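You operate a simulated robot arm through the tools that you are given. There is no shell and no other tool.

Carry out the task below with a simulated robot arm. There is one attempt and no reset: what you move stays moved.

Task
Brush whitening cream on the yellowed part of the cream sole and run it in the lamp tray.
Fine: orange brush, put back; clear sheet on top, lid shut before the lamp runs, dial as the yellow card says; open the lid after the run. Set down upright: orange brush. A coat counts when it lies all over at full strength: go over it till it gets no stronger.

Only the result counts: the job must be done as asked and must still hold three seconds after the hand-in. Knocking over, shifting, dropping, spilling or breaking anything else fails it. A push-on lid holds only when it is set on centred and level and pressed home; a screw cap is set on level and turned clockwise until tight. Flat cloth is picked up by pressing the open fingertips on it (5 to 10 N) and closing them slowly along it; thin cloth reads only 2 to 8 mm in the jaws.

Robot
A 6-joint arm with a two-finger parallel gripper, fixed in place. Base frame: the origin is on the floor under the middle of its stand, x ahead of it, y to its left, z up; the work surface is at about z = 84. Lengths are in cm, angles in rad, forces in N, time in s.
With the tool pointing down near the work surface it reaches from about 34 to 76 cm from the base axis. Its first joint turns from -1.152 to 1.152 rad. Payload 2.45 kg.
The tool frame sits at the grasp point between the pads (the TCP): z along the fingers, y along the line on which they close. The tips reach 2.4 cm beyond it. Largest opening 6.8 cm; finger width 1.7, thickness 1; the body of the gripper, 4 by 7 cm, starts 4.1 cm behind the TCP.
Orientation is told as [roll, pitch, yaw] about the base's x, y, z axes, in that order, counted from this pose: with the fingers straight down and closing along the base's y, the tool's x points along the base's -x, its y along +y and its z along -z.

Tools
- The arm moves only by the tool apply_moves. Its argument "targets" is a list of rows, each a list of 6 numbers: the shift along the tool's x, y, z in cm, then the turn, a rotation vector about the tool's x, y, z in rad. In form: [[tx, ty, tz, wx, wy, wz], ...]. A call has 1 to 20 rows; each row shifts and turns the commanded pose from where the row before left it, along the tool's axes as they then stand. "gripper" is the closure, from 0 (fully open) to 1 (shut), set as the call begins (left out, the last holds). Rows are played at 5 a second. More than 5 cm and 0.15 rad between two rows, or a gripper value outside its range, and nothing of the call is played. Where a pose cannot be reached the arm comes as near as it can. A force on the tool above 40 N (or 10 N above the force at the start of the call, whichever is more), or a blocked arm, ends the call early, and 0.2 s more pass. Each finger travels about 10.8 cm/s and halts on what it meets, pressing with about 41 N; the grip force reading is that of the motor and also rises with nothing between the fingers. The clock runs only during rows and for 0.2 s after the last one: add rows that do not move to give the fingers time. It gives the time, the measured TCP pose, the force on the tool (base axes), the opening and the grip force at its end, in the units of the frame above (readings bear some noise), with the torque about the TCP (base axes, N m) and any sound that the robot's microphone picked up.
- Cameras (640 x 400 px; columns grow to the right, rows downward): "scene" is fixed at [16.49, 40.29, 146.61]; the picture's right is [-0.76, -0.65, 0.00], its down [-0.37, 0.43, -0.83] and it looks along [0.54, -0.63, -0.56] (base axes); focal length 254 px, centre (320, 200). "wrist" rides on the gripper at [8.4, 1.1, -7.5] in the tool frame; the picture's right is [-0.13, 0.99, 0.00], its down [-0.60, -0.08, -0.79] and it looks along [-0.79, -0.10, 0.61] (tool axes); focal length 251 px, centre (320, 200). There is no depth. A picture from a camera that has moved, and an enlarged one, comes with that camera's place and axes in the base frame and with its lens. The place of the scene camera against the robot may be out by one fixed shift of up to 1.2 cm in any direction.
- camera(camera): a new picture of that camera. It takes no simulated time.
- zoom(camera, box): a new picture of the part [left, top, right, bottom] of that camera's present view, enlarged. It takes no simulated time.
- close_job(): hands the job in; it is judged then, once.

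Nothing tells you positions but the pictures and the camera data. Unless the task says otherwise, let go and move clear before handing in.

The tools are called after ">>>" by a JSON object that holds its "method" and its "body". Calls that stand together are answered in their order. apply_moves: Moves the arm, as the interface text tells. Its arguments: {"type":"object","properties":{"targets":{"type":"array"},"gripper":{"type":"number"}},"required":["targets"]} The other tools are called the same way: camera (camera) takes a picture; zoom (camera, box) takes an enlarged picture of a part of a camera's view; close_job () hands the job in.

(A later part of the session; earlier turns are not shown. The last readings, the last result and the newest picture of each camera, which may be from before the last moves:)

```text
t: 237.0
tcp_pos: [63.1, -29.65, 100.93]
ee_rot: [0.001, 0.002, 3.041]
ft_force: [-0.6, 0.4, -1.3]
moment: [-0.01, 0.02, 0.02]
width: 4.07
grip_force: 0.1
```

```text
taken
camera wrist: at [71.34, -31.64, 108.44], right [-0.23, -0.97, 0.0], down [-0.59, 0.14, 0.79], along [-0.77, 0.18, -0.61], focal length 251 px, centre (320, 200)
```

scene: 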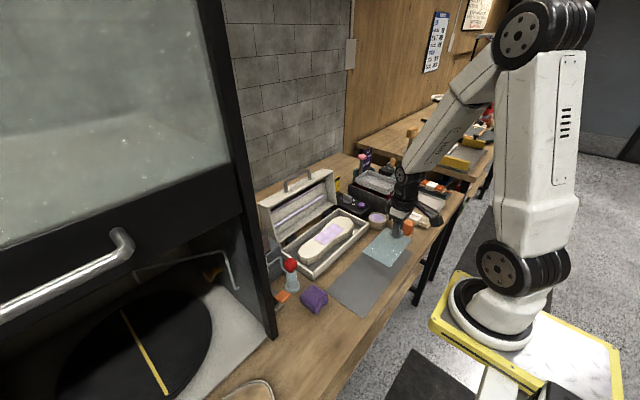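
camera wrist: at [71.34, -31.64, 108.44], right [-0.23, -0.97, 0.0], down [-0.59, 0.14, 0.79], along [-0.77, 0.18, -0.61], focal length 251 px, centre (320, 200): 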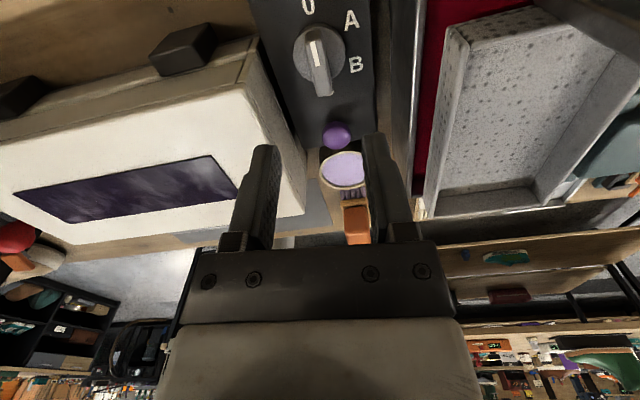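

The wrist can turn past 180°. A quick zoom from this side gives a second fix on the dial axis.

>>> {"method": "zoom", "body": {"camera": "wrist", "box": [260, 0, 388, 80]}}

>>> {"method": "zoom", "body": {"camera": "wrist", "box": [280, 40, 408, 120]}}

```text
5.00 times, centred on (324, 40) of wrist
camera zoom: at [71.34, -31.64, 108.44], right [-0.23, -0.97, 0.0], down [-0.59, 0.14, 0.79], along [-0.77, 0.18, -0.61], focal length 1257 px, centre (300, 1000)
```

zoom: 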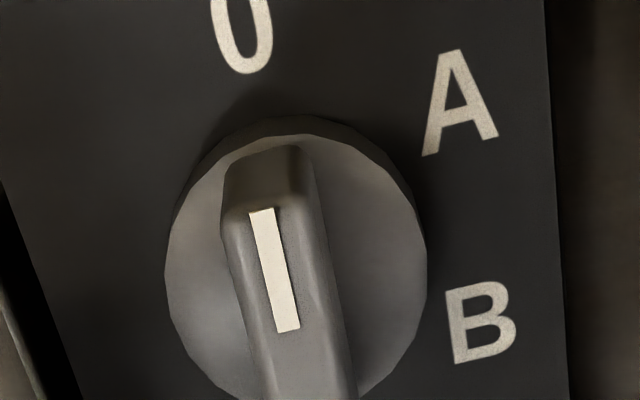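

```text
5.00 times, centred on (344, 80) of wrist
camera zoom: at [71.34, -31.64, 108.44], right [-0.23, -0.97, 0.0], down [-0.59, 0.14, 0.79], along [-0.77, 0.18, -0.61], focal length 1257 px, centre (200, 800)
```

zoom: 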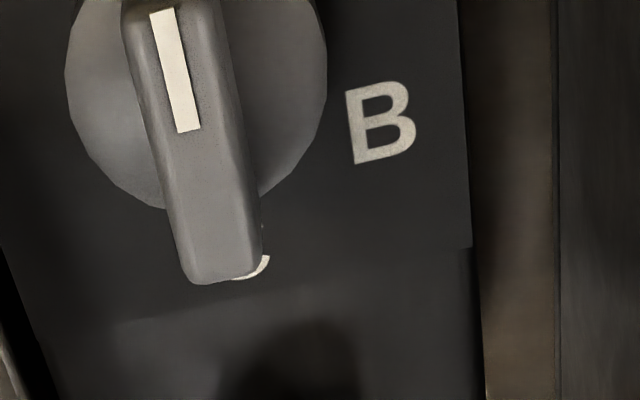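

Combined views put the dial axis at (63.57, -29.7), bar top z ≈ 91.5, disc top ≈ 88.9. I'll turn back to yaw 0 and go down onto the dial bar.

>>> {"method": "apply_moves", "body": {"targets": [[0, 0, 0, 0, 0, -0.15], [0, 0, 0, 0, 0, -0.15], [0, 0, 0, 0, 0, -0.15], [0, 0, 0, 0, 0, -0.15], [0, 0, 0, 0, 0, -0.15], [0, 0, 0, 0, 0, -0.15], [0, 0, 0, 0, 0, -0.15], [0, 0, 0, 0, 0, -0.15], [0, 0, 0, 0, 0, -0.15], [0, 0, 0, 0, 0, -0.15], [0, 0, 0, 0, 0, -0.15], [0, 0, 0, 0, 0, -0.15], [0, 0, 0, 0, 0, -0.15], [0, 0, 0, 0, 0, -0.15], [0, 0, 0, 0, 0, -0.15], [0, 0, 0, 0, 0, -0.15], [0, 0, 0, 0, 0, -0.15], [0, 0, 0, 0, 0, -0.15], [0, 0, 0, 0, 0, -0.15], [0, 0, 0, 0, 0, -0.15]]}}

>>> {"method": "apply_moves", "body": {"targets": [[0, 0, 0, 0, 0, -0.15], [0, 0, 0, 0, 0, -0.0916], [-0.4, -0.07, 1.5, 0, 0, 0], [0, 0, 2.5, 0, 0, 0], [0, 0, 1.5, 0, 0, 0], [0, 0, 0, 0, 0, 0]]}}

>>> {"method": "camera", "body": {"camera": "wrist"}}

>>> {"method": "zoom", "body": {"camera": "scene", "box": [320, 165, 400, 215]}}

```text
t: 241.2
tcp_pos: [63.12, -29.65, 100.82]
ee_rot: [0.001, -0.001, -0.24]
ft_force: [0.3, -0.1, -0.1]
moment: [0.0, -0.01, 0.05]
width: 4.1
grip_force: 0.0
```

```text
t: 242.6
tcp_pos: [63.56, -29.94, 95.37]
ee_rot: [-0.001, 0.0, -0.003]
ft_force: [-0.1, 0.1, 0.4]
moment: [0.01, 0.03, -0.01]
width: 4.07
grip_force: 0.0
```

```text
taken
camera wrist: at [55.12, -28.84, 102.83], right [0.13, 0.99, 0.0], down [0.6, -0.08, 0.79], along [0.79, -0.1, -0.61], focal length 251 px, centre (320, 200)
```

wrist: 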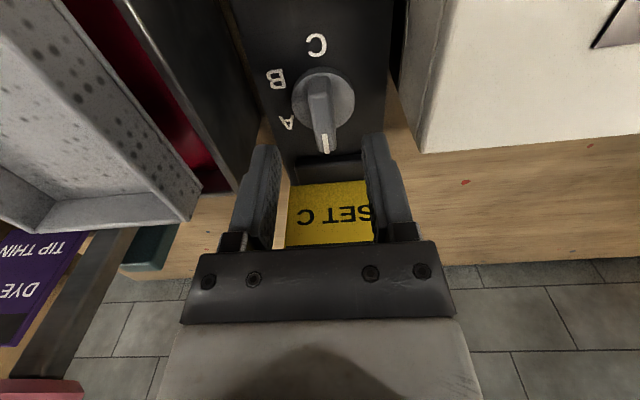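

```text
8.00 times, centred on (360, 190) of scene
camera zoom: at [16.49, 40.29, 146.61], right [-0.76, -0.65, 0.0], down [-0.37, 0.43, -0.83], along [0.54, -0.63, -0.56], focal length 2028 px, centre (0, 280)
```

zoom: 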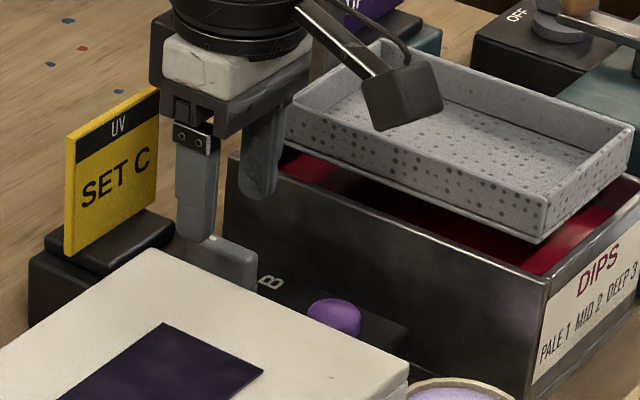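

The bar is centred between the fingers. I'll lower so the tips straddle the bar and grip it.

>>> {"method": "apply_moves", "body": {"targets": [[0, 0, 1.0, 0, 0, 0], [0, 0, 1.0, 0, 0, 0], [0, 0, 0.7, 0, 0, 0], [0, 0, 0, 0, 0, 0]]}}

>>> {"method": "zoom", "body": {"camera": "wrist", "box": [240, 60, 400, 160]}}

>>> {"method": "zoom", "body": {"camera": "scene", "box": [330, 175, 394, 215]}}

```text
t: 243.6
tcp_pos: [63.51, -29.92, 92.83]
ee_rot: [-0.001, -0.002, -0.001]
ft_force: [0.3, -0.8, 0.4]
moment: [0.03, -0.02, 0.03]
width: 4.07
grip_force: 0.0
```

```text
4.00 times, centred on (320, 110) of wrist
camera zoom: at [55.11, -28.75, 100.2], right [0.13, 0.99, 0.0], down [0.6, -0.08, 0.79], along [0.79, -0.1, -0.61], focal length 1006 px, centre (320, 560)
```

zoom: 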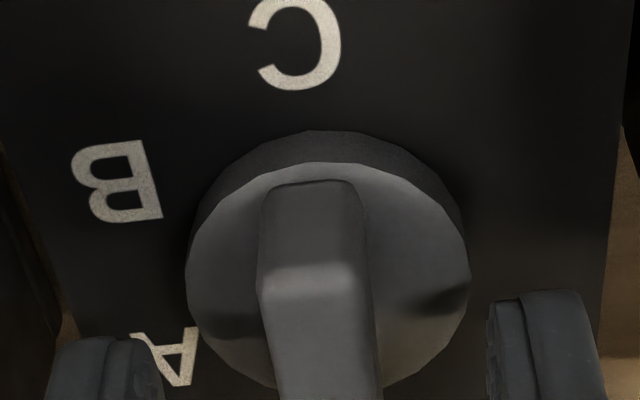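

```text
10.00 times, centred on (362, 195) of scene
camera zoom: at [16.49, 40.29, 146.61], right [-0.76, -0.65, 0.0], down [-0.37, 0.43, -0.83], along [0.54, -0.63, -0.56], focal length 2535 px, centre (-100, 250)
```

zoom: 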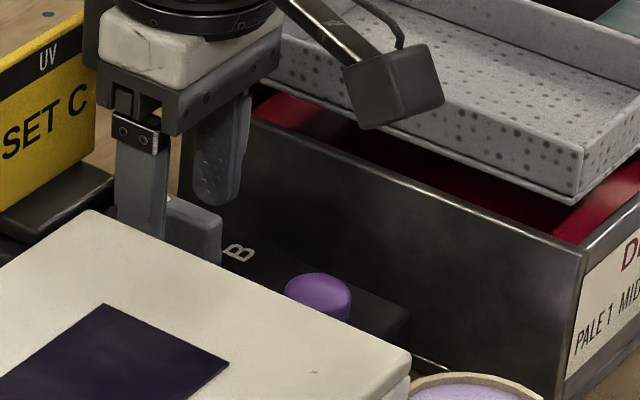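

>>> {"method": "apply_moves", "body": {"targets": [[0, 0, 0, 0, 0, 0], [0, 0, 0, 0, 0, 0], [0, 0, 0, 0, 0, 0], [0, 0, 0, 0, 0, 0]], "gripper": 1}}

```text
t: 244.6
tcp_pos: [63.57, -29.76, 92.75]
ee_rot: [0.0, -0.001, -0.002]
ft_force: [-2.0, 10.6, 1.1]
moment: [0.21, 0.14, 0.01]
width: 1.19
grip_force: 32.1
```

>>> {"method": "apply_moves", "body": {"targets": [[0, 0.1, 0, 0, 0, 0], [0, 0, 0, 0, 0, 0]]}}

>>> {"method": "apply_moves", "body": {"targets": [[0, 0, 0, 0, 0, 0.1], [0, 0, 0, 0, 0, 0.1], [0, 0, 0, 0, 0, 0.1], [0, 0, 0, 0, 0, 0]]}}

>>> {"method": "zoom", "body": {"camera": "scene", "box": [330, 175, 394, 215]}}

```text
t: 245.2
tcp_pos: [63.61, -29.62, 92.81]
ee_rot: [-0.003, -0.001, -0.002]
ft_force: [0.5, 2.9, -2.5]
moment: [0.1, 0.33, 0.02]
width: 1.19
grip_force: 32.7
```

```text
t: 246.2
tcp_pos: [63.51, -29.71, 92.75]
ee_rot: [-0.002, 0.001, -0.303]
ft_force: [-1.3, -6.3, -7.0]
moment: [0.07, 0.52, -0.01]
width: 1.17
grip_force: 32.0
```

```text
10.00 times, centred on (362, 195) of scene
camera zoom: at [16.51, 40.27, 146.62], right [-0.76, -0.65, 0.0], down [-0.37, 0.43, -0.83], along [0.54, -0.63, -0.56], focal length 2535 px, centre (-100, 250)
```

zoom: 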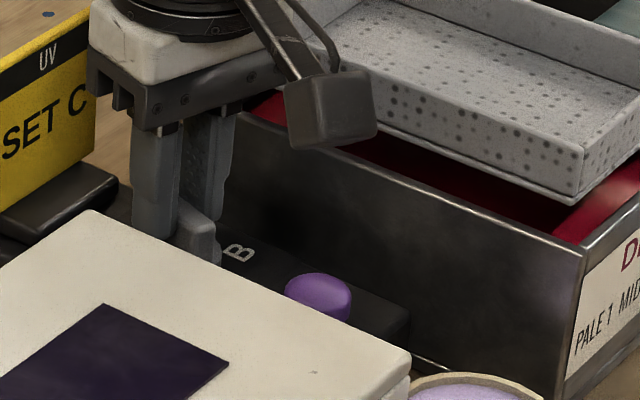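

The dial turns with the fingers. I'll keep turning clockwise.

>>> {"method": "apply_moves", "body": {"targets": [[0, 0, 0, 0, 0, 0.12], [0, 0, 0, 0, 0, 0.12], [0, 0, 0, 0, 0, 0.12], [0, 0, 0, 0, 0, 0.12], [0, 0, 0, 0, 0, 0.12], [0, 0, 0, 0, 0, 0.12], [0, 0, 0, 0, 0, 0]]}}

>>> {"method": "apply_moves", "body": {"targets": [[0, 0, 0, 0, 0, 0.12], [0, 0, 0, 0, 0, 0.12], [0, 0, 0, 0, 0, 0.12], [0, 0, 0, 0, 0, 0.12], [0, 0, 0, 0, 0, 0]]}}

>>> {"method": "zoom", "body": {"camera": "scene", "box": [320, 165, 400, 215]}}

```text
t: 247.8
tcp_pos: [63.38, -29.82, 92.69]
ee_rot: [0.002, -0.002, -1.024]
ft_force: [-7.7, -6.5, -8.1]
moment: [-0.17, 0.07, -0.04]
width: 1.18
grip_force: 32.6
```

```text
t: 249.0
tcp_pos: [63.52, -29.69, 92.72]
ee_rot: [0.001, -0.002, -1.504]
ft_force: [-10.6, -7.7, -1.0]
moment: [0.27, 0.28, 0.01]
width: 1.19
grip_force: 32.8
```

```text
8.00 times, centred on (360, 190) of scene
camera zoom: at [16.47, 40.27, 146.62], right [-0.76, -0.65, 0.0], down [-0.37, 0.43, -0.83], along [0.54, -0.63, -0.56], focal length 2028 px, centre (0, 280)
```

zoom: 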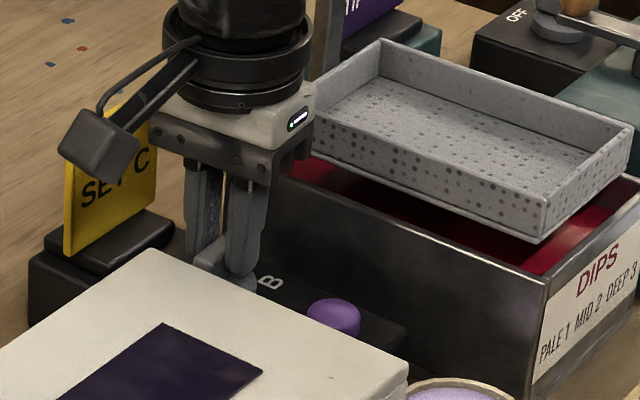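

>>> {"method": "apply_moves", "body": {"targets": [[-0.06, -0.08, 0, 0, 0, 0], [0, 0, 0, 0, 0, 0.12], [0, 0, 0, 0, 0, 0.12], [0, 0, 0, 0, 0, 0.12], [0, 0, 0, 0, 0, 0.12], [0, 0, 0, 0, 0, 0]]}}

>>> {"method": "zoom", "body": {"camera": "scene", "box": [310, 155, 390, 205]}}

```text
t: 250.4
tcp_pos: [63.48, -29.82, 92.74]
ee_rot: [0.001, 0.001, -1.985]
ft_force: [1.1, -2.0, -7.9]
moment: [-0.92, 0.41, 0.0]
width: 1.2
grip_force: 32.3
```

```text
8.00 times, centred on (350, 180) of scene
camera zoom: at [16.51, 40.28, 146.61], right [-0.76, -0.65, 0.0], down [-0.37, 0.43, -0.83], along [0.54, -0.63, -0.56], focal length 2028 px, centre (80, 360)
```

zoom: 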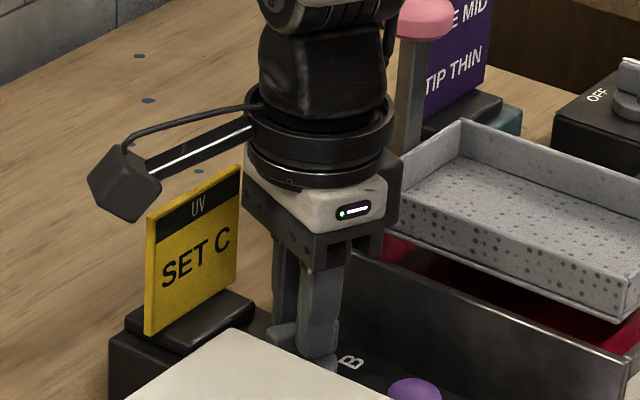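

>>> {"method": "apply_moves", "body": {"targets": [[0, 0, 0, 0, 0, 0.1], [0, 0, 0, 0, 0, 0.1], [0, 0, 0, 0, 0, 0.1], [0, 0, 0, 0, 0, 0]]}}

>>> {"method": "zoom", "body": {"camera": "scene", "box": [310, 155, 390, 205]}}

```text
t: 251.4
tcp_pos: [63.44, -29.7, 92.81]
ee_rot: [0.002, 0.001, -2.284]
ft_force: [1.3, 0.4, -1.0]
moment: [-0.52, 0.56, 0.02]
width: 1.22
grip_force: 32.5
```

```text
8.00 times, centred on (350, 180) of scene
camera zoom: at [16.5, 40.29, 146.61], right [-0.76, -0.65, 0.0], down [-0.37, 0.43, -0.83], along [0.54, -0.63, -0.56], focal length 2028 px, centre (80, 360)
```

zoom: 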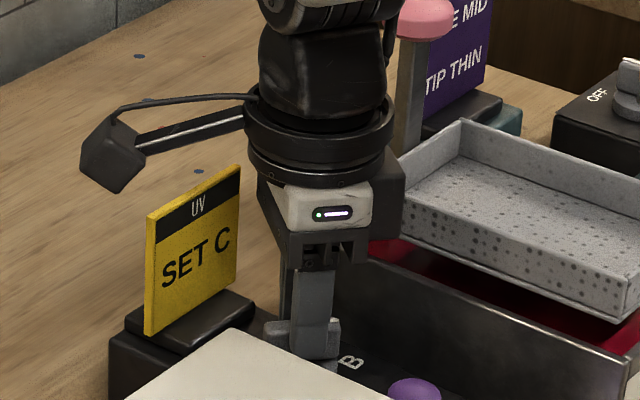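

>>> {"method": "apply_moves", "body": {"targets": [[0, 0, 0, 0, 0, 0.1], [0, 0, 0, 0, 0, 0.1], [0, 0, 0, 0, 0, 0.1], [0, 0, 0, 0, 0, 0.1], [0, 0, 0, 0, 0, 0]]}}

>>> {"method": "zoom", "body": {"camera": "scene", "box": [310, 155, 390, 205]}}

```text
t: 252.6
tcp_pos: [63.43, -29.68, 92.68]
ee_rot: [0.001, 0.001, -2.683]
ft_force: [-1.9, 7.1, 9.0]
moment: [-0.19, 0.89, 0.0]
width: 1.19
grip_force: 33.0
```

```text
8.00 times, centred on (350, 180) of scene
camera zoom: at [16.47, 40.32, 146.61], right [-0.76, -0.65, 0.0], down [-0.37, 0.42, -0.83], along [0.54, -0.63, -0.56], focal length 2028 px, centre (80, 360)
```

zoom: 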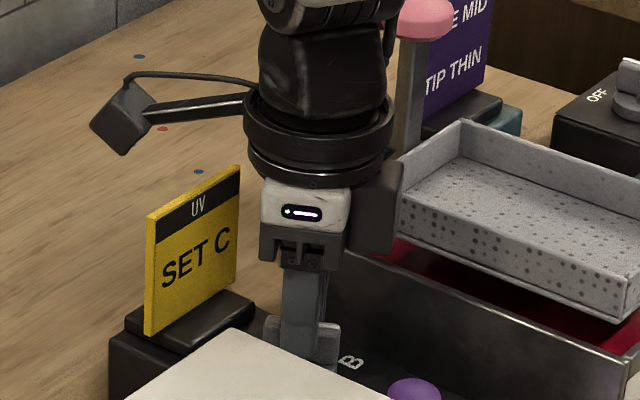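

>>> {"method": "apply_moves", "body": {"targets": [[0, 0, 0, 0, 0, 0.1], [0, 0, 0, 0, 0, 0.1], [0, 0, 0, 0, 0, 0.1], [0, 0, 0, 0, 0, 0.1], [0, 0, 0, 0, 0, 0.058], [0, 0, 0, 0, 0, 0]]}}

>>> {"method": "zoom", "body": {"camera": "scene", "box": [330, 175, 394, 215]}}

>>> {"method": "zoom", "body": {"camera": "wrist", "box": [240, 60, 400, 160]}}

```text
t: 254.0
tcp_pos: [63.37, -29.65, 92.62]
ee_rot: [0.002, 0.002, 3.141]
ft_force: [3.7, 6.6, 1.1]
moment: [0.16, -0.37, -0.02]
width: 1.2
grip_force: 32.5
```

```text
10.00 times, centred on (362, 195) of scene
camera zoom: at [16.5, 40.31, 146.61], right [-0.76, -0.65, 0.0], down [-0.37, 0.42, -0.83], along [0.54, -0.63, -0.56], focal length 2535 px, centre (-100, 250)
```

zoom: 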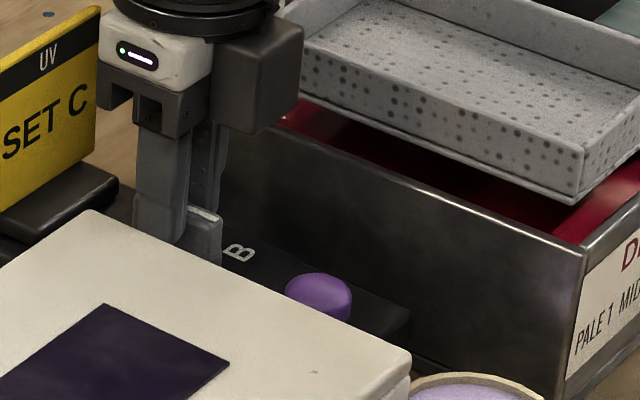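

```text
4.00 times, centred on (320, 110) of wrist
camera zoom: at [71.86, -30.85, 100.23], right [-0.13, -0.99, 0.0], down [-0.61, 0.08, 0.79], along [-0.79, 0.1, -0.61], focal length 1006 px, centre (320, 560)
```

zoom: 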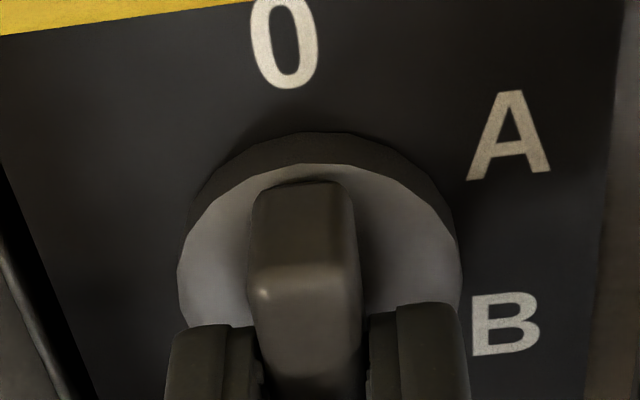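

The pointer end is now toward C. I'll release, rise and verify the dial.

>>> {"method": "apply_moves", "body": {"targets": [[0, 0, 0, 0, 0, 0], [0, 0, 0, 0, 0, 0], [0, 0, 0, 0, 0, 0]], "gripper": 0.45}}

>>> {"method": "apply_moves", "body": {"targets": [[0, 0, -1, 0, 0, 0], [0, 0, -3, 0, 0, 0], [0, 0, -4, 0, 0, 0], [0, 0, 0, 0, 0, 0]]}}

>>> {"method": "zoom", "body": {"camera": "wrist", "box": [240, 0, 400, 100]}}

>>> {"method": "zoom", "body": {"camera": "scene", "box": [330, 180, 394, 220]}}

```text
t: 254.8
tcp_pos: [63.51, -29.69, 92.78]
ee_rot: [0.002, 0.001, -3.141]
ft_force: [-0.4, 0.0, 0.2]
moment: [-0.01, -0.01, 0.01]
width: 3.74
grip_force: 0.0
```

```text
t: 255.8
tcp_pos: [63.45, -29.88, 100.88]
ee_rot: [0.002, 0.003, -3.139]
ft_force: [0.4, -0.1, 0.0]
moment: [0.01, 0.0, -0.02]
width: 3.7
grip_force: 0.0
```

```text
4.00 times, centred on (320, 50) of wrist
camera zoom: at [71.9, -30.93, 108.34], right [-0.13, -0.99, 0.0], down [-0.6, 0.08, 0.79], along [-0.79, 0.1, -0.61], focal length 1006 px, centre (320, 800)
```

zoom: 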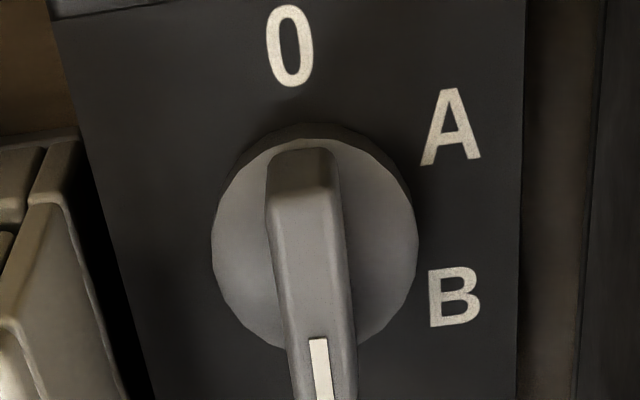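

```text
10.00 times, centred on (362, 200) of scene
camera zoom: at [16.49, 40.29, 146.61], right [-0.76, -0.65, 0.0], down [-0.37, 0.43, -0.83], along [0.54, -0.63, -0.56], focal length 2535 px, centre (-100, 200)
```

zoom: 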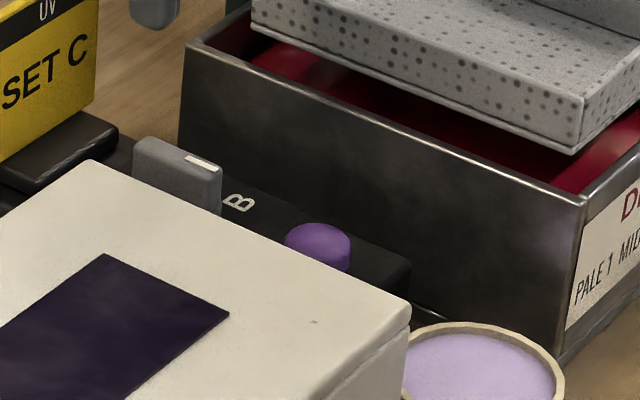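

The white pointer mark now lies on the C side. Next the purple run button at about (56.95, -29.6): I'll close the fingers and hover over it.

>>> {"method": "apply_moves", "body": {"targets": [[-3.27, -0.02, 1.0, 0, 0, 0], [-3.27, -0.02, 1.0, 0, 0, 0], [0, 0, 1.5, 0, 0, 0], [0, 0, 0, 0, 0, 0], [0, 0, 0, 0, 0, 0]], "gripper": 1}}

>>> {"method": "camera", "body": {"camera": "wrist"}}

>>> {"method": "zoom", "body": {"camera": "scene", "box": [330, 175, 410, 225]}}

```text
t: 257.0
tcp_pos: [57.02, -29.63, 97.34]
ee_rot: [0.002, 0.002, -3.138]
ft_force: [0.1, -0.9, -0.4]
moment: [0.03, 0.0, -0.02]
width: 0.0
grip_force: 23.7
```

```text
taken
camera wrist: at [65.33, -30.74, 104.74], right [-0.13, -0.99, 0.0], down [-0.6, 0.08, 0.79], along [-0.79, 0.1, -0.61], focal length 251 px, centre (320, 200)
```

wrist: 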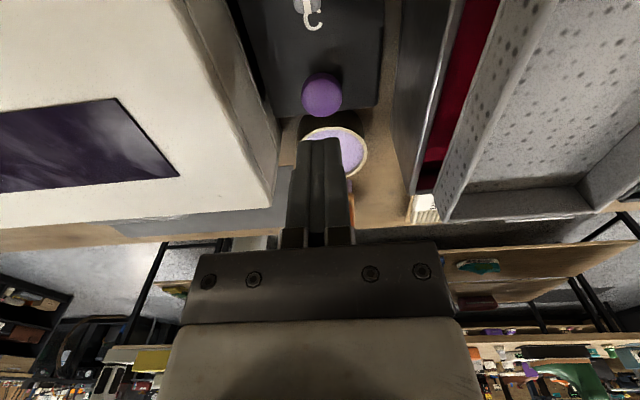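

```text
8.00 times, centred on (370, 200) of scene
camera zoom: at [16.49, 40.29, 146.61], right [-0.76, -0.65, 0.0], down [-0.37, 0.43, -0.83], along [0.54, -0.63, -0.56], focal length 2028 px, centre (-80, 200)
```

zoom: 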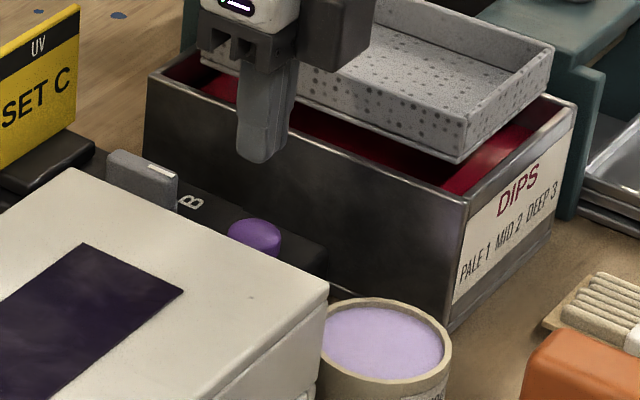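

>>> {"method": "apply_moves", "body": {"targets": [[0, 0, 1.5, 0, 0, 0], [0, 0, 1.5, 0, 0, 0], [0, 0, 0.8, 0, 0, 0], [0, 0, 0, 0, 0, 0]]}}

>>> {"method": "zoom", "body": {"camera": "scene", "box": [340, 185, 388, 215]}}

>>> {"method": "zoom", "body": {"camera": "wrist", "box": [240, 60, 400, 160]}}

```text
t: 258.0
tcp_pos: [57.02, -29.75, 93.47]
ee_rot: [0.001, 0.0, -3.139]
ft_force: [-0.5, -0.3, 1.1]
moment: [-0.02, 0.01, 0.01]
width: 0.01
grip_force: 23.1
```

```text
13.33 times, centred on (364, 200) of scene
camera zoom: at [16.49, 40.29, 146.61], right [-0.76, -0.65, 0.0], down [-0.37, 0.43, -0.83], along [0.54, -0.63, -0.56], focal length 3380 px, centre (-267, 200)
```

zoom: 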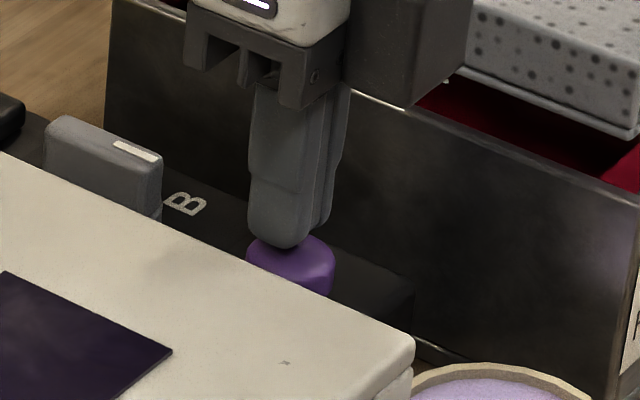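

```text
4.00 times, centred on (320, 110) of wrist
camera zoom: at [65.39, -30.8, 100.95], right [-0.13, -0.99, 0.0], down [-0.61, 0.08, 0.79], along [-0.79, 0.1, -0.61], focal length 1006 px, centre (320, 560)
```

zoom: 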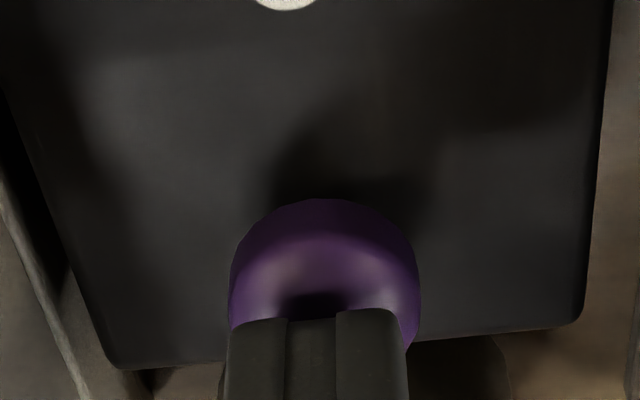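

The closed fingertips are just above the button. I'll press gently in small steps, listening.

>>> {"method": "apply_moves", "body": {"targets": [[0, 0, 0.2, 0, 0, 0], [0, 0, 0.2, 0, 0, 0], [0, 0, 0.2, 0, 0, 0]]}}

>>> {"method": "apply_moves", "body": {"targets": [[0, 0, 0.15, 0, 0, 0], [0, 0, 0.15, 0, 0, 0]]}}

```text
t: 258.8
tcp_pos: [56.78, -29.71, 92.82]
ee_rot: [0.002, 0.002, -3.141]
ft_force: [0.8, 0.9, 0.2]
moment: [0.03, 0.0, 0.01]
width: 0.0
grip_force: 23.6
```

```text
t: 259.4
tcp_pos: [56.96, -29.63, 92.51]
ee_rot: [0.001, 0.003, -3.14]
ft_force: [0.0, 0.2, 2.4]
moment: [-0.01, -0.02, -0.01]
width: 0.0
grip_force: 23.6
heard: click
```

A click was heard. I'll lift off and look for signs of the lamp running.

>>> {"method": "apply_moves", "body": {"targets": [[0, 0, -0.8, 0, 0, 0], [0, 0, -2, 0, 0, 0], [0, 0, 0, 0, 0, 0]]}}

>>> {"method": "zoom", "body": {"camera": "scene", "box": [250, 170, 410, 270]}}

```text
t: 260.2
tcp_pos: [56.92, -29.64, 95.37]
ee_rot: [0.0, 0.001, -3.139]
ft_force: [0.2, -0.4, 0.9]
moment: [0.04, -0.01, 0.01]
width: 0.01
grip_force: 22.7
```

```text
4.00 times, centred on (330, 220) of scene
camera zoom: at [16.49, 40.29, 146.61], right [-0.76, -0.65, 0.0], down [-0.37, 0.43, -0.83], along [0.54, -0.63, -0.56], focal length 1014 px, centre (280, 120)
```

zoom: 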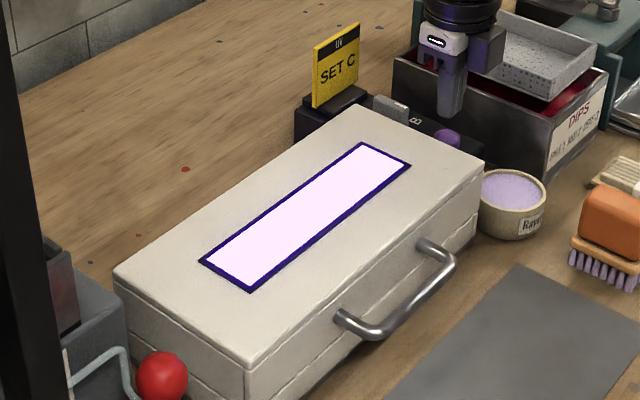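

The lamp is glowing through the lid window. While it runs I'll rise and turn the wrist to the pose needed for the lid handle.

>>> {"method": "apply_moves", "body": {"targets": [[0, 0, -2, 0, 0, 0], [0, 0, -2, 0, 0, 0], [0, 0, -2, 0, 0, 0], [0, 0, -2, 0, 0, 0], [0, 0, 0, 0, 0, -0.15], [0, 0, 0, 0, 0, -0.15], [0, 0, 0, 0, 0, -0.15], [0, 0, 0, 0, 0, -0.15], [0, 0, 0, 0, 0, -0.15], [0, 0, 0, 0, 0, -0.15], [0, 0, 0, 0, 0, -0.15], [0, 0, 0, 0, 0, -0.15], [0, 0, 0, 0, 0, -0.15], [0, 0, 0, 0, 0, -0.15], [0, 0, 0, 0, 0, -0.0708], [0, 0, 0, 0, 0, 0]]}}

>>> {"method": "zoom", "body": {"camera": "scene", "box": [250, 170, 410, 270]}}

```text
t: 263.6
tcp_pos: [56.91, -29.68, 103.38]
ee_rot: [0.001, -0.001, -1.57]
ft_force: [0.3, 0.0, 0.3]
moment: [-0.01, 0.0, -0.01]
width: 0.03
grip_force: 24.0
```

```text
4.00 times, centred on (330, 220) of scene
camera zoom: at [16.49, 40.29, 146.61], right [-0.76, -0.65, 0.0], down [-0.37, 0.43, -0.83], along [0.54, -0.63, -0.56], focal length 1014 px, centre (280, 120)
```

zoom: 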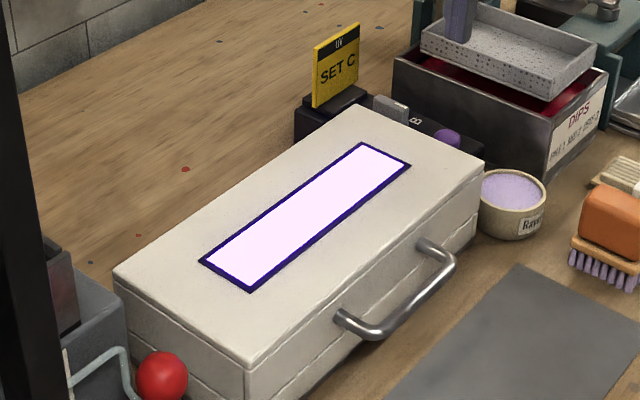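

>>> {"method": "apply_moves", "body": {"targets": [[3.42, -1.74, 0.5, 0, 0, 0], [3.42, -1.74, 0.5, 0, 0, 0], [3.42, -1.74, 0.5, 0, 0, 0], [3.42, -1.74, 0.5, 0, 0, 0], [3.42, -1.74, 0.5, 0, 0, 0], [3.42, -1.74, 0.5, 0, 0, 0], [0, 0, 0, 0, 0, 0], [0, 0, 0, 0, 0, 0], [0, 0, 0, 0, 0, 0], [0, 0, 0, 0, 0, 0], [0, 0, 0, 0, 0, 0], [0, 0, 0, 0, 0, 0], [0, 0, 0, 0, 0, 0], [0, 0, 0, 0, 0, 0], [0, 0, 0, 0, 0, 0], [0, 0, 0, 0, 0, 0], [0, 0, 0, 0, 0, 0]], "gripper": 0.55}}

>>> {"method": "zoom", "body": {"camera": "scene", "box": [250, 170, 410, 270]}}

>>> {"method": "camera", "body": {"camera": "wrist"}}

```text
t: 267.2
tcp_pos: [46.44, -9.13, 100.15]
ee_rot: [0.002, -0.003, -1.57]
ft_force: [-0.3, -0.1, 0.1]
moment: [0.0, -0.02, 0.03]
width: 3.06
grip_force: 0.1
```

```text
4.00 times, centred on (330, 220) of scene
camera zoom: at [16.49, 40.29, 146.61], right [-0.76, -0.65, 0.0], down [-0.37, 0.43, -0.83], along [0.54, -0.63, -0.56], focal length 1014 px, centre (280, 120)
```

zoom: 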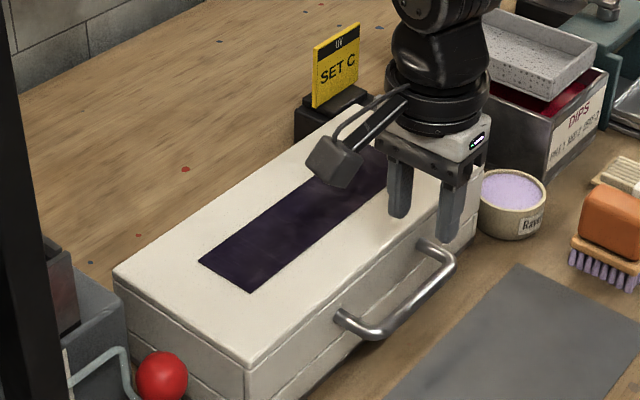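

```text
taken
camera wrist: at [47.56, -0.79, 107.71], right [0.99, -0.13, 0.0], down [-0.08, -0.6, 0.79], along [-0.1, -0.79, -0.61], focal length 251 px, centre (320, 200)
```

wrist: 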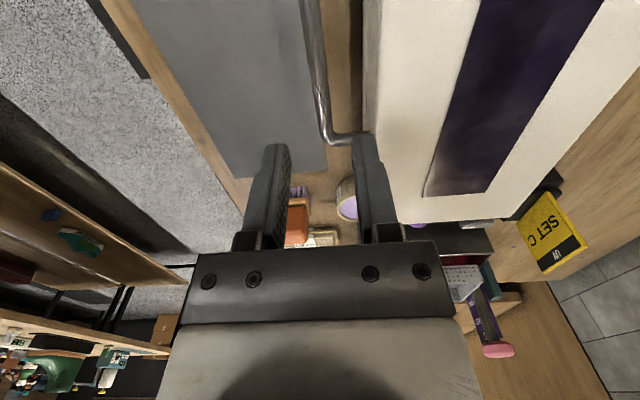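

The lamp has switched off by itself; the run is over. I'll descend around the handle bar to open the lid.

>>> {"method": "apply_moves", "body": {"targets": [[0, 0, 3, 0, 0, 0], [0, 0, 3, 0, 0, 0], [0, 0, 2.5, 0, 0, 0], [0, 0, 1.0, 0, 0, 0], [0, 0, 0.7, 0, 0, 0], [0, 0, 0, 0, 0, 0]]}}

>>> {"method": "zoom", "body": {"camera": "scene", "box": [310, 200, 390, 250]}}

>>> {"method": "zoom", "body": {"camera": "scene", "box": [250, 170, 410, 270]}}

```text
t: 268.6
tcp_pos: [46.41, -9.1, 90.05]
ee_rot: [0.002, -0.001, -1.57]
ft_force: [0.6, -0.7, -0.1]
moment: [0.01, 0.01, -0.02]
width: 3.06
grip_force: 0.0
```

```text
8.00 times, centred on (350, 225) of scene
camera zoom: at [16.49, 40.29, 146.61], right [-0.76, -0.65, 0.0], down [-0.37, 0.43, -0.83], along [0.54, -0.63, -0.56], focal length 2028 px, centre (80, 0)
```

zoom: 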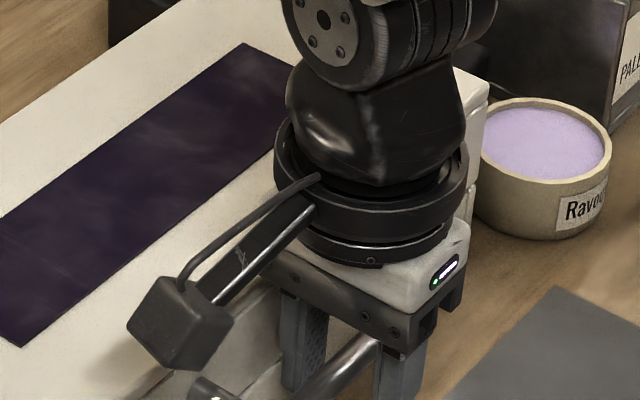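

```text
4.00 times, centred on (330, 220) of scene
camera zoom: at [16.49, 40.29, 146.61], right [-0.76, -0.65, 0.0], down [-0.37, 0.43, -0.83], along [0.54, -0.63, -0.56], focal length 1014 px, centre (280, 120)
```

zoom: 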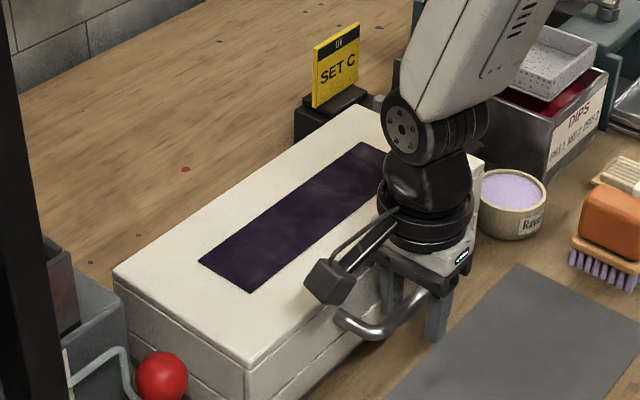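

The bar is between the fingers. I'll grip it firmly and raise the lid along its arc.

>>> {"method": "apply_moves", "body": {"targets": [[0, 0, 0, 0, 0, 0], [0, 0, 0, 0, 0, 0], [0, 0, 0, 0, 0, 0], [0, 0, 0, 0, 0, 0]], "gripper": 1}}

>>> {"method": "apply_moves", "body": {"targets": [[0, 0.05, -0.3, 0, 0, 0], [0, 0.08, -0.45, 0, 0, 0], [0, 0.08, -0.5, 0, 0, 0], [0, 0, 0, 0, 0, 0]]}}

>>> {"method": "zoom", "body": {"camera": "scene", "box": [280, 200, 376, 260]}}

```text
t: 269.6
tcp_pos: [46.57, -9.28, 90.11]
ee_rot: [0.003, -0.002, -1.57]
ft_force: [9.1, 0.9, -2.8]
moment: [-0.23, -0.01, 0.4]
width: 1.16
grip_force: 32.5
```

```text
t: 270.6
tcp_pos: [46.6, -9.08, 91.32]
ee_rot: [0.001, -0.002, -1.571]
ft_force: [2.5, -3.4, -2.7]
moment: [0.13, 0.08, 0.34]
width: 1.16
grip_force: 32.4
```

```text
6.67 times, centred on (328, 230) of scene
camera zoom: at [16.5, 40.28, 146.62], right [-0.76, -0.65, 0.0], down [-0.37, 0.43, -0.83], along [0.54, -0.63, -0.56], focal length 1690 px, centre (267, 0)
```

zoom: 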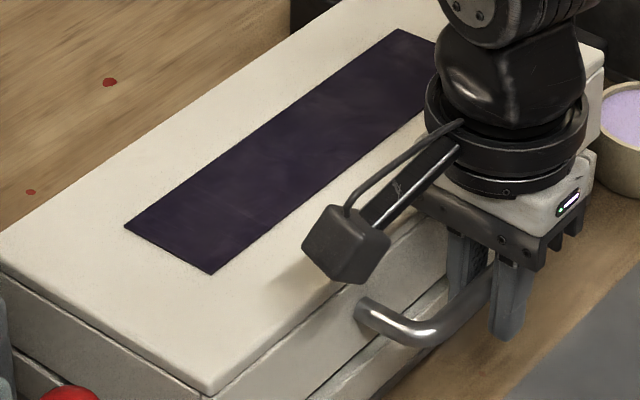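

>>> {"method": "apply_moves", "body": {"targets": [[0, 0.04, -0.66, 0, 0, 0], [0, 0.16, -0.72, 0, 0, 0], [0, 0.18, -0.68, 0, 0, 0], [0, 0.19, -0.62, 0, 0, 0], [0, 0, 0, 0, 0, 0]]}}

```text
t: 271.8
tcp_pos: [47.39, -9.19, 94.11]
ee_rot: [0.001, -0.002, -1.569]
ft_force: [13.0, 15.7, -6.0]
moment: [0.25, 0.04, 0.34]
width: 1.18
grip_force: 32.2
```

>>> {"method": "apply_moves", "body": {"targets": [[0, 0.32, -0.62, 0, 0, 0], [0, 0.29, -0.66, 0, 0, 0], [0, 0.29, -0.66, 0, 0, 0], [0, 0, 0, 0, 0, 0]]}}

>>> {"method": "zoom", "body": {"camera": "scene", "box": [270, 180, 390, 255]}}

```text
t: 272.8
tcp_pos: [48.14, -9.17, 96.02]
ee_rot: [-0.002, 0.0, -1.571]
ft_force: [-2.6, 11.4, -1.9]
moment: [0.36, 0.09, 0.37]
width: 1.17
grip_force: 32.1
```

```text
5.33 times, centred on (330, 218) of scene
camera zoom: at [16.49, 40.32, 146.6], right [-0.76, -0.65, 0.0], down [-0.37, 0.42, -0.83], along [0.54, -0.63, -0.56], focal length 1352 px, centre (267, 107)
```

zoom: 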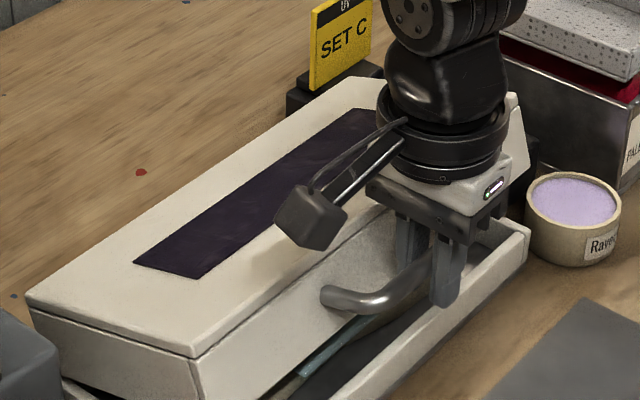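

>>> {"method": "apply_moves", "body": {"targets": [[0.06, 0.26, -0.64, 0, 0, 0], [0, 0.27, -0.64, 0, 0, 0], [0, 0.27, -0.64, 0, 0, 0], [0, 0, 0, 0, 0, 0]]}}

>>> {"method": "apply_moves", "body": {"targets": [[0, 0.36, -0.6, 0, 0, 0], [0, 0.38, -0.59, 0, 0, 0], [0, 0.39, -0.58, 0, 0, 0], [0, 0, 0, 0, 0, 0]]}}

>>> {"method": "zoom", "body": {"camera": "scene", "box": [270, 170, 390, 245]}}

```text
t: 273.8
tcp_pos: [49.18, -9.06, 97.96]
ee_rot: [0.006, -0.003, -1.571]
ft_force: [13.7, -7.7, -9.9]
moment: [-0.08, -0.02, 0.29]
width: 1.19
grip_force: 32.4
```

```text
t: 274.8
tcp_pos: [50.27, -9.11, 99.51]
ee_rot: [0.005, -0.003, -1.572]
ft_force: [23.4, -10.3, -19.6]
moment: [0.15, 0.0, 0.3]
width: 1.19
grip_force: 32.0
```

```text
5.33 times, centred on (330, 208) of scene
camera zoom: at [16.6, 40.25, 146.61], right [-0.76, -0.65, 0.0], down [-0.37, 0.43, -0.83], along [0.54, -0.63, -0.56], focal length 1352 px, centre (267, 160)
```

zoom: 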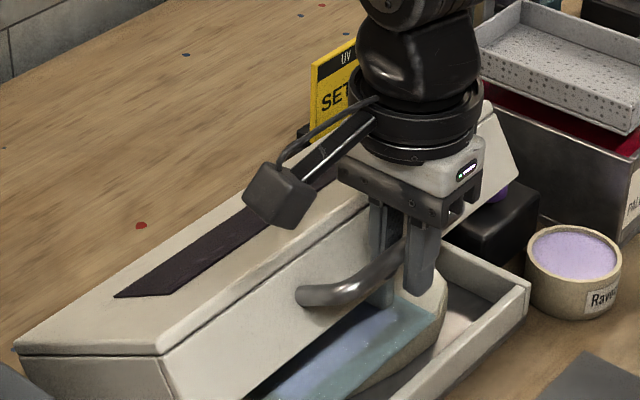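

The grip strains a little radially. I'll loosen to a cage around the bar now and continue opening.

>>> {"method": "apply_moves", "body": {"targets": [[0, 0.15, 0.12, 0, 0, 0], [0, 0, 0, 0, 0, 0]]}}

>>> {"method": "apply_moves", "body": {"targets": [[0, 0, 0, 0, 0, 0], [0, 0, 0, 0, 0, 0]], "gripper": 0.76}}

>>> {"method": "zoom", "body": {"camera": "wrist", "box": [200, 60, 440, 210]}}

>>> {"method": "zoom", "body": {"camera": "scene", "box": [310, 190, 374, 230]}}

```text
t: 275.4
tcp_pos: [50.18, -9.15, 99.58]
ee_rot: [0.0, -0.002, -1.572]
ft_force: [7.4, -8.6, -6.8]
moment: [-0.7, -0.03, 0.32]
width: 1.16
grip_force: 32.7
```

```text
t: 276.0
tcp_pos: [50.22, -9.09, 99.57]
ee_rot: [0.0, 0.0, -1.57]
ft_force: [-4.2, 1.0, 1.3]
moment: [0.01, 0.06, 0.02]
width: 2.0
grip_force: 2.8
```

```text
2.67 times, centred on (320, 135) of wrist
camera zoom: at [51.25, -0.75, 107.03], right [0.99, -0.13, 0.0], down [-0.08, -0.6, 0.79], along [-0.1, -0.79, -0.61], focal length 670 px, centre (320, 373)
```

zoom: 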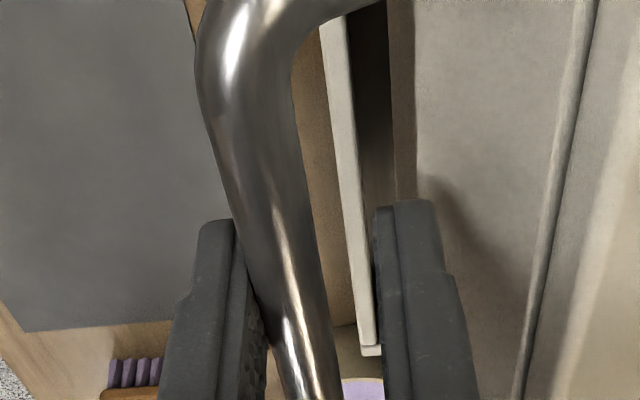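

```text
10.00 times, centred on (342, 210) of scene
camera zoom: at [16.48, 40.29, 146.61], right [-0.76, -0.65, 0.0], down [-0.37, 0.43, -0.83], along [0.54, -0.63, -0.56], focal length 2535 px, centre (100, 100)
```

zoom: 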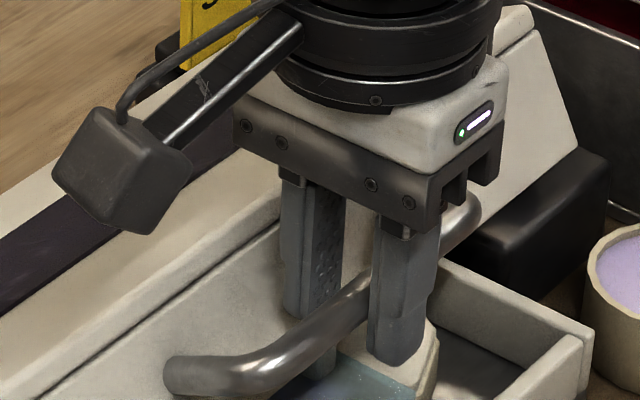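

>>> {"method": "apply_moves", "body": {"targets": [[0, 0.82, -0.92, 0, 0, 0], [0, 0.82, -0.92, 0, 0, 0], [0, 0.745, -0.745, 0, 0, 0], [0, 0.745, -0.745, 0, 0, 0], [0, 0.82, -0.66, 0, 0, 0], [0, 0.82, -0.66, 0, 0, 0], [0, 0.88, -0.575, 0, 0, 0], [0, 0.88, -0.575, 0, 0, 0], [0, 0, 0, 0, 0, 0]]}}

>>> {"method": "zoom", "body": {"camera": "scene", "box": [260, 150, 380, 225]}}

>>> {"method": "zoom", "body": {"camera": "wrist", "box": [200, 60, 440, 210]}}

```text
t: 278.0
tcp_pos: [56.7, -9.15, 105.24]
ee_rot: [0.001, -0.002, -1.571]
ft_force: [-1.7, -0.5, 1.2]
moment: [-0.02, 0.01, -0.03]
width: 1.66
grip_force: 0.3
```

```text
5.33 times, centred on (320, 188) of scene
camera zoom: at [16.49, 40.29, 146.61], right [-0.76, -0.65, 0.0], down [-0.37, 0.43, -0.83], along [0.54, -0.63, -0.56], focal length 1352 px, centre (320, 267)
```

zoom: 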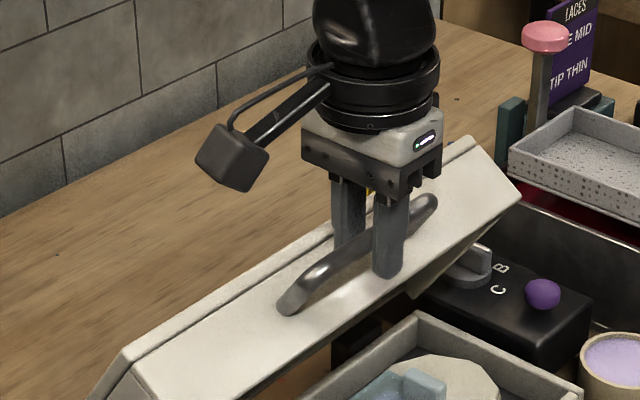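

```text
2.67 times, centred on (320, 135) of wrist
camera zoom: at [57.78, -0.81, 112.78], right [0.99, -0.13, 0.0], down [-0.08, -0.6, 0.79], along [-0.1, -0.79, -0.61], focal length 670 px, centre (320, 373)
```

zoom: 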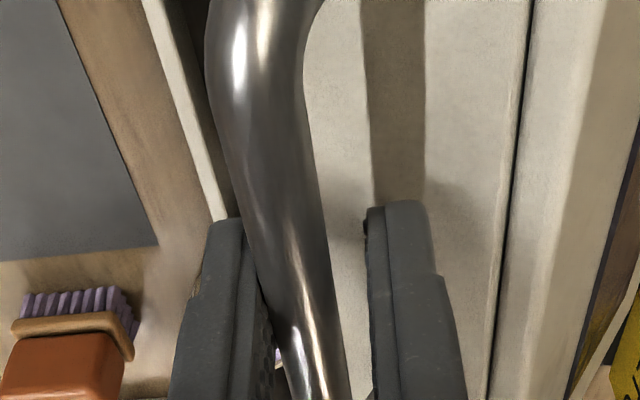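

>>> {"method": "apply_moves", "body": {"targets": [[0, 0.935, -0.475, 0, 0, 0], [0, 0.935, -0.475, 0, 0, 0], [0, 0.985, -0.38, 0, 0, 0], [0, 0.985, -0.38, 0, 0, 0], [0, 1.015, -0.27, 0, 0, 0], [0, 1.015, -0.27, 0, 0, 0], [0, 1.04, -0.165, 0, 0, 0], [0, 1.04, -0.165, 0, 0, 0], [0, 0, 0, 0, 0, 0]]}}

>>> {"method": "zoom", "body": {"camera": "scene", "box": [250, 140, 370, 215]}}

>>> {"method": "zoom", "body": {"camera": "wrist", "box": [200, 60, 440, 210]}}

```text
t: 280.0
tcp_pos: [64.68, -8.91, 107.97]
ee_rot: [0.0, -0.003, -1.571]
ft_force: [0.2, 0.0, 0.5]
moment: [0.02, 0.01, 0.02]
width: 1.68
grip_force: 0.1
```

```text
5.33 times, centred on (310, 178) of scene
camera zoom: at [16.5, 40.29, 146.61], right [-0.76, -0.65, 0.0], down [-0.37, 0.43, -0.83], along [0.54, -0.63, -0.56], focal length 1352 px, centre (373, 320)
```

zoom: 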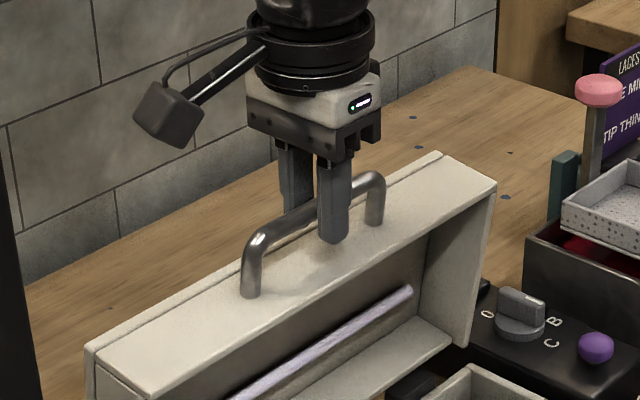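

```text
2.67 times, centred on (320, 135) of wrist
camera zoom: at [65.79, -0.67, 115.51], right [0.99, -0.13, 0.0], down [-0.08, -0.6, 0.79], along [-0.1, -0.79, -0.61], focal length 670 px, centre (320, 373)
```

zoom: 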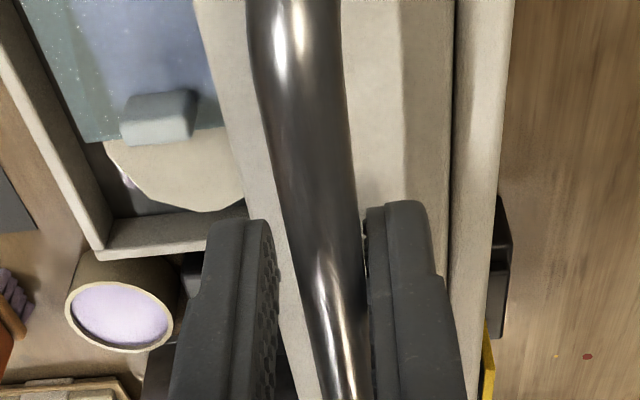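

The lid has passed over the top and leans on the far finger. I'll ease it back to its open stop.

>>> {"method": "apply_moves", "body": {"targets": [[0, 0.9, -0.05, 0, 0, 0], [0, 0.9, 0, 0, 0, 0], [0, 0.9, 0, 0, 0, 0], [0, 0.9, 0.1, 0, 0, 0], [0, 0.8, 0.1, 0, 0, 0], [0, 0.6, 0.1, 0, 0, 0], [0, 0, 0, 0, 0, 0]]}}

>>> {"method": "zoom", "body": {"camera": "wrist", "box": [200, 60, 440, 210]}}

>>> {"method": "zoom", "body": {"camera": "scene", "box": [250, 140, 370, 215]}}

```text
t: 281.6
tcp_pos: [69.78, -9.05, 107.67]
ee_rot: [0.001, -0.002, -1.57]
ft_force: [1.4, -0.2, 0.1]
moment: [-0.01, -0.03, -0.01]
width: 1.75
grip_force: 1.0
```

```text
2.67 times, centred on (320, 135) of wrist
camera zoom: at [70.88, -0.69, 115.24], right [0.99, -0.13, 0.0], down [-0.08, -0.6, 0.79], along [-0.1, -0.79, -0.61], focal length 670 px, centre (320, 373)
```

zoom: 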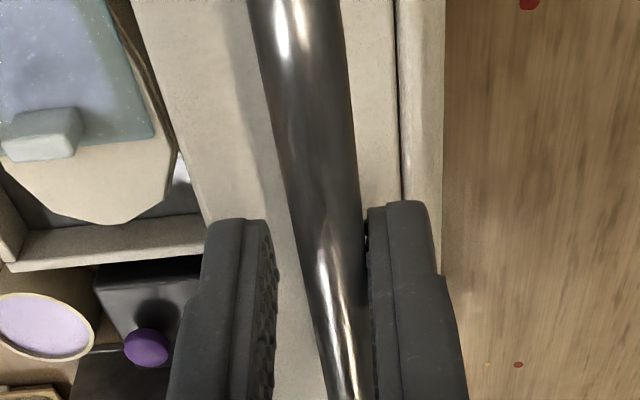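

```text
5.33 times, centred on (310, 178) of scene
camera zoom: at [16.5, 40.29, 146.61], right [-0.76, -0.65, 0.0], down [-0.37, 0.43, -0.83], along [0.54, -0.63, -0.56], focal length 1352 px, centre (373, 320)
```

zoom: 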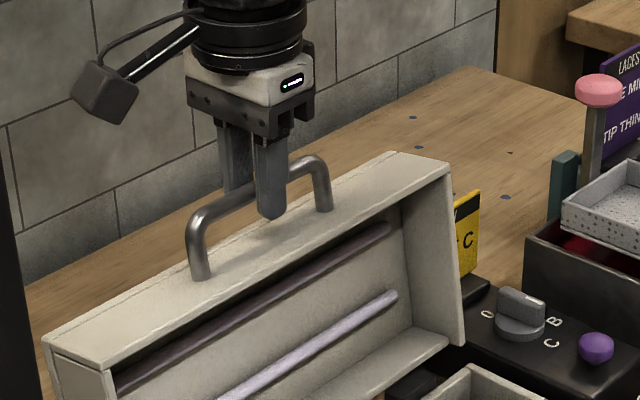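

>>> {"method": "apply_moves", "body": {"targets": [[0, 0.3, 0.05, 0, 0, 0], [0, 0.3, 0.05, 0, 0, 0], [0, 0, 0, 0, 0, 0]]}}

>>> {"method": "zoom", "body": {"camera": "wrist", "box": [200, 60, 440, 210]}}

```text
t: 282.4
tcp_pos: [70.45, -9.09, 107.69]
ee_rot: [0.002, -0.002, -1.569]
ft_force: [1.2, 0.3, -0.5]
moment: [0.02, -0.01, -0.02]
width: 1.71
grip_force: 0.6
```

```text
2.67 times, centred on (320, 135) of wrist
camera zoom: at [71.43, -0.75, 115.13], right [0.99, -0.13, 0.0], down [-0.08, -0.6, 0.79], along [-0.1, -0.79, -0.61], focal length 670 px, centre (320, 373)
```

zoom: 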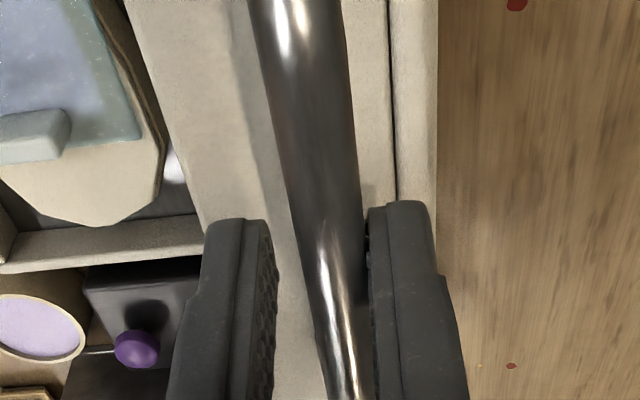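

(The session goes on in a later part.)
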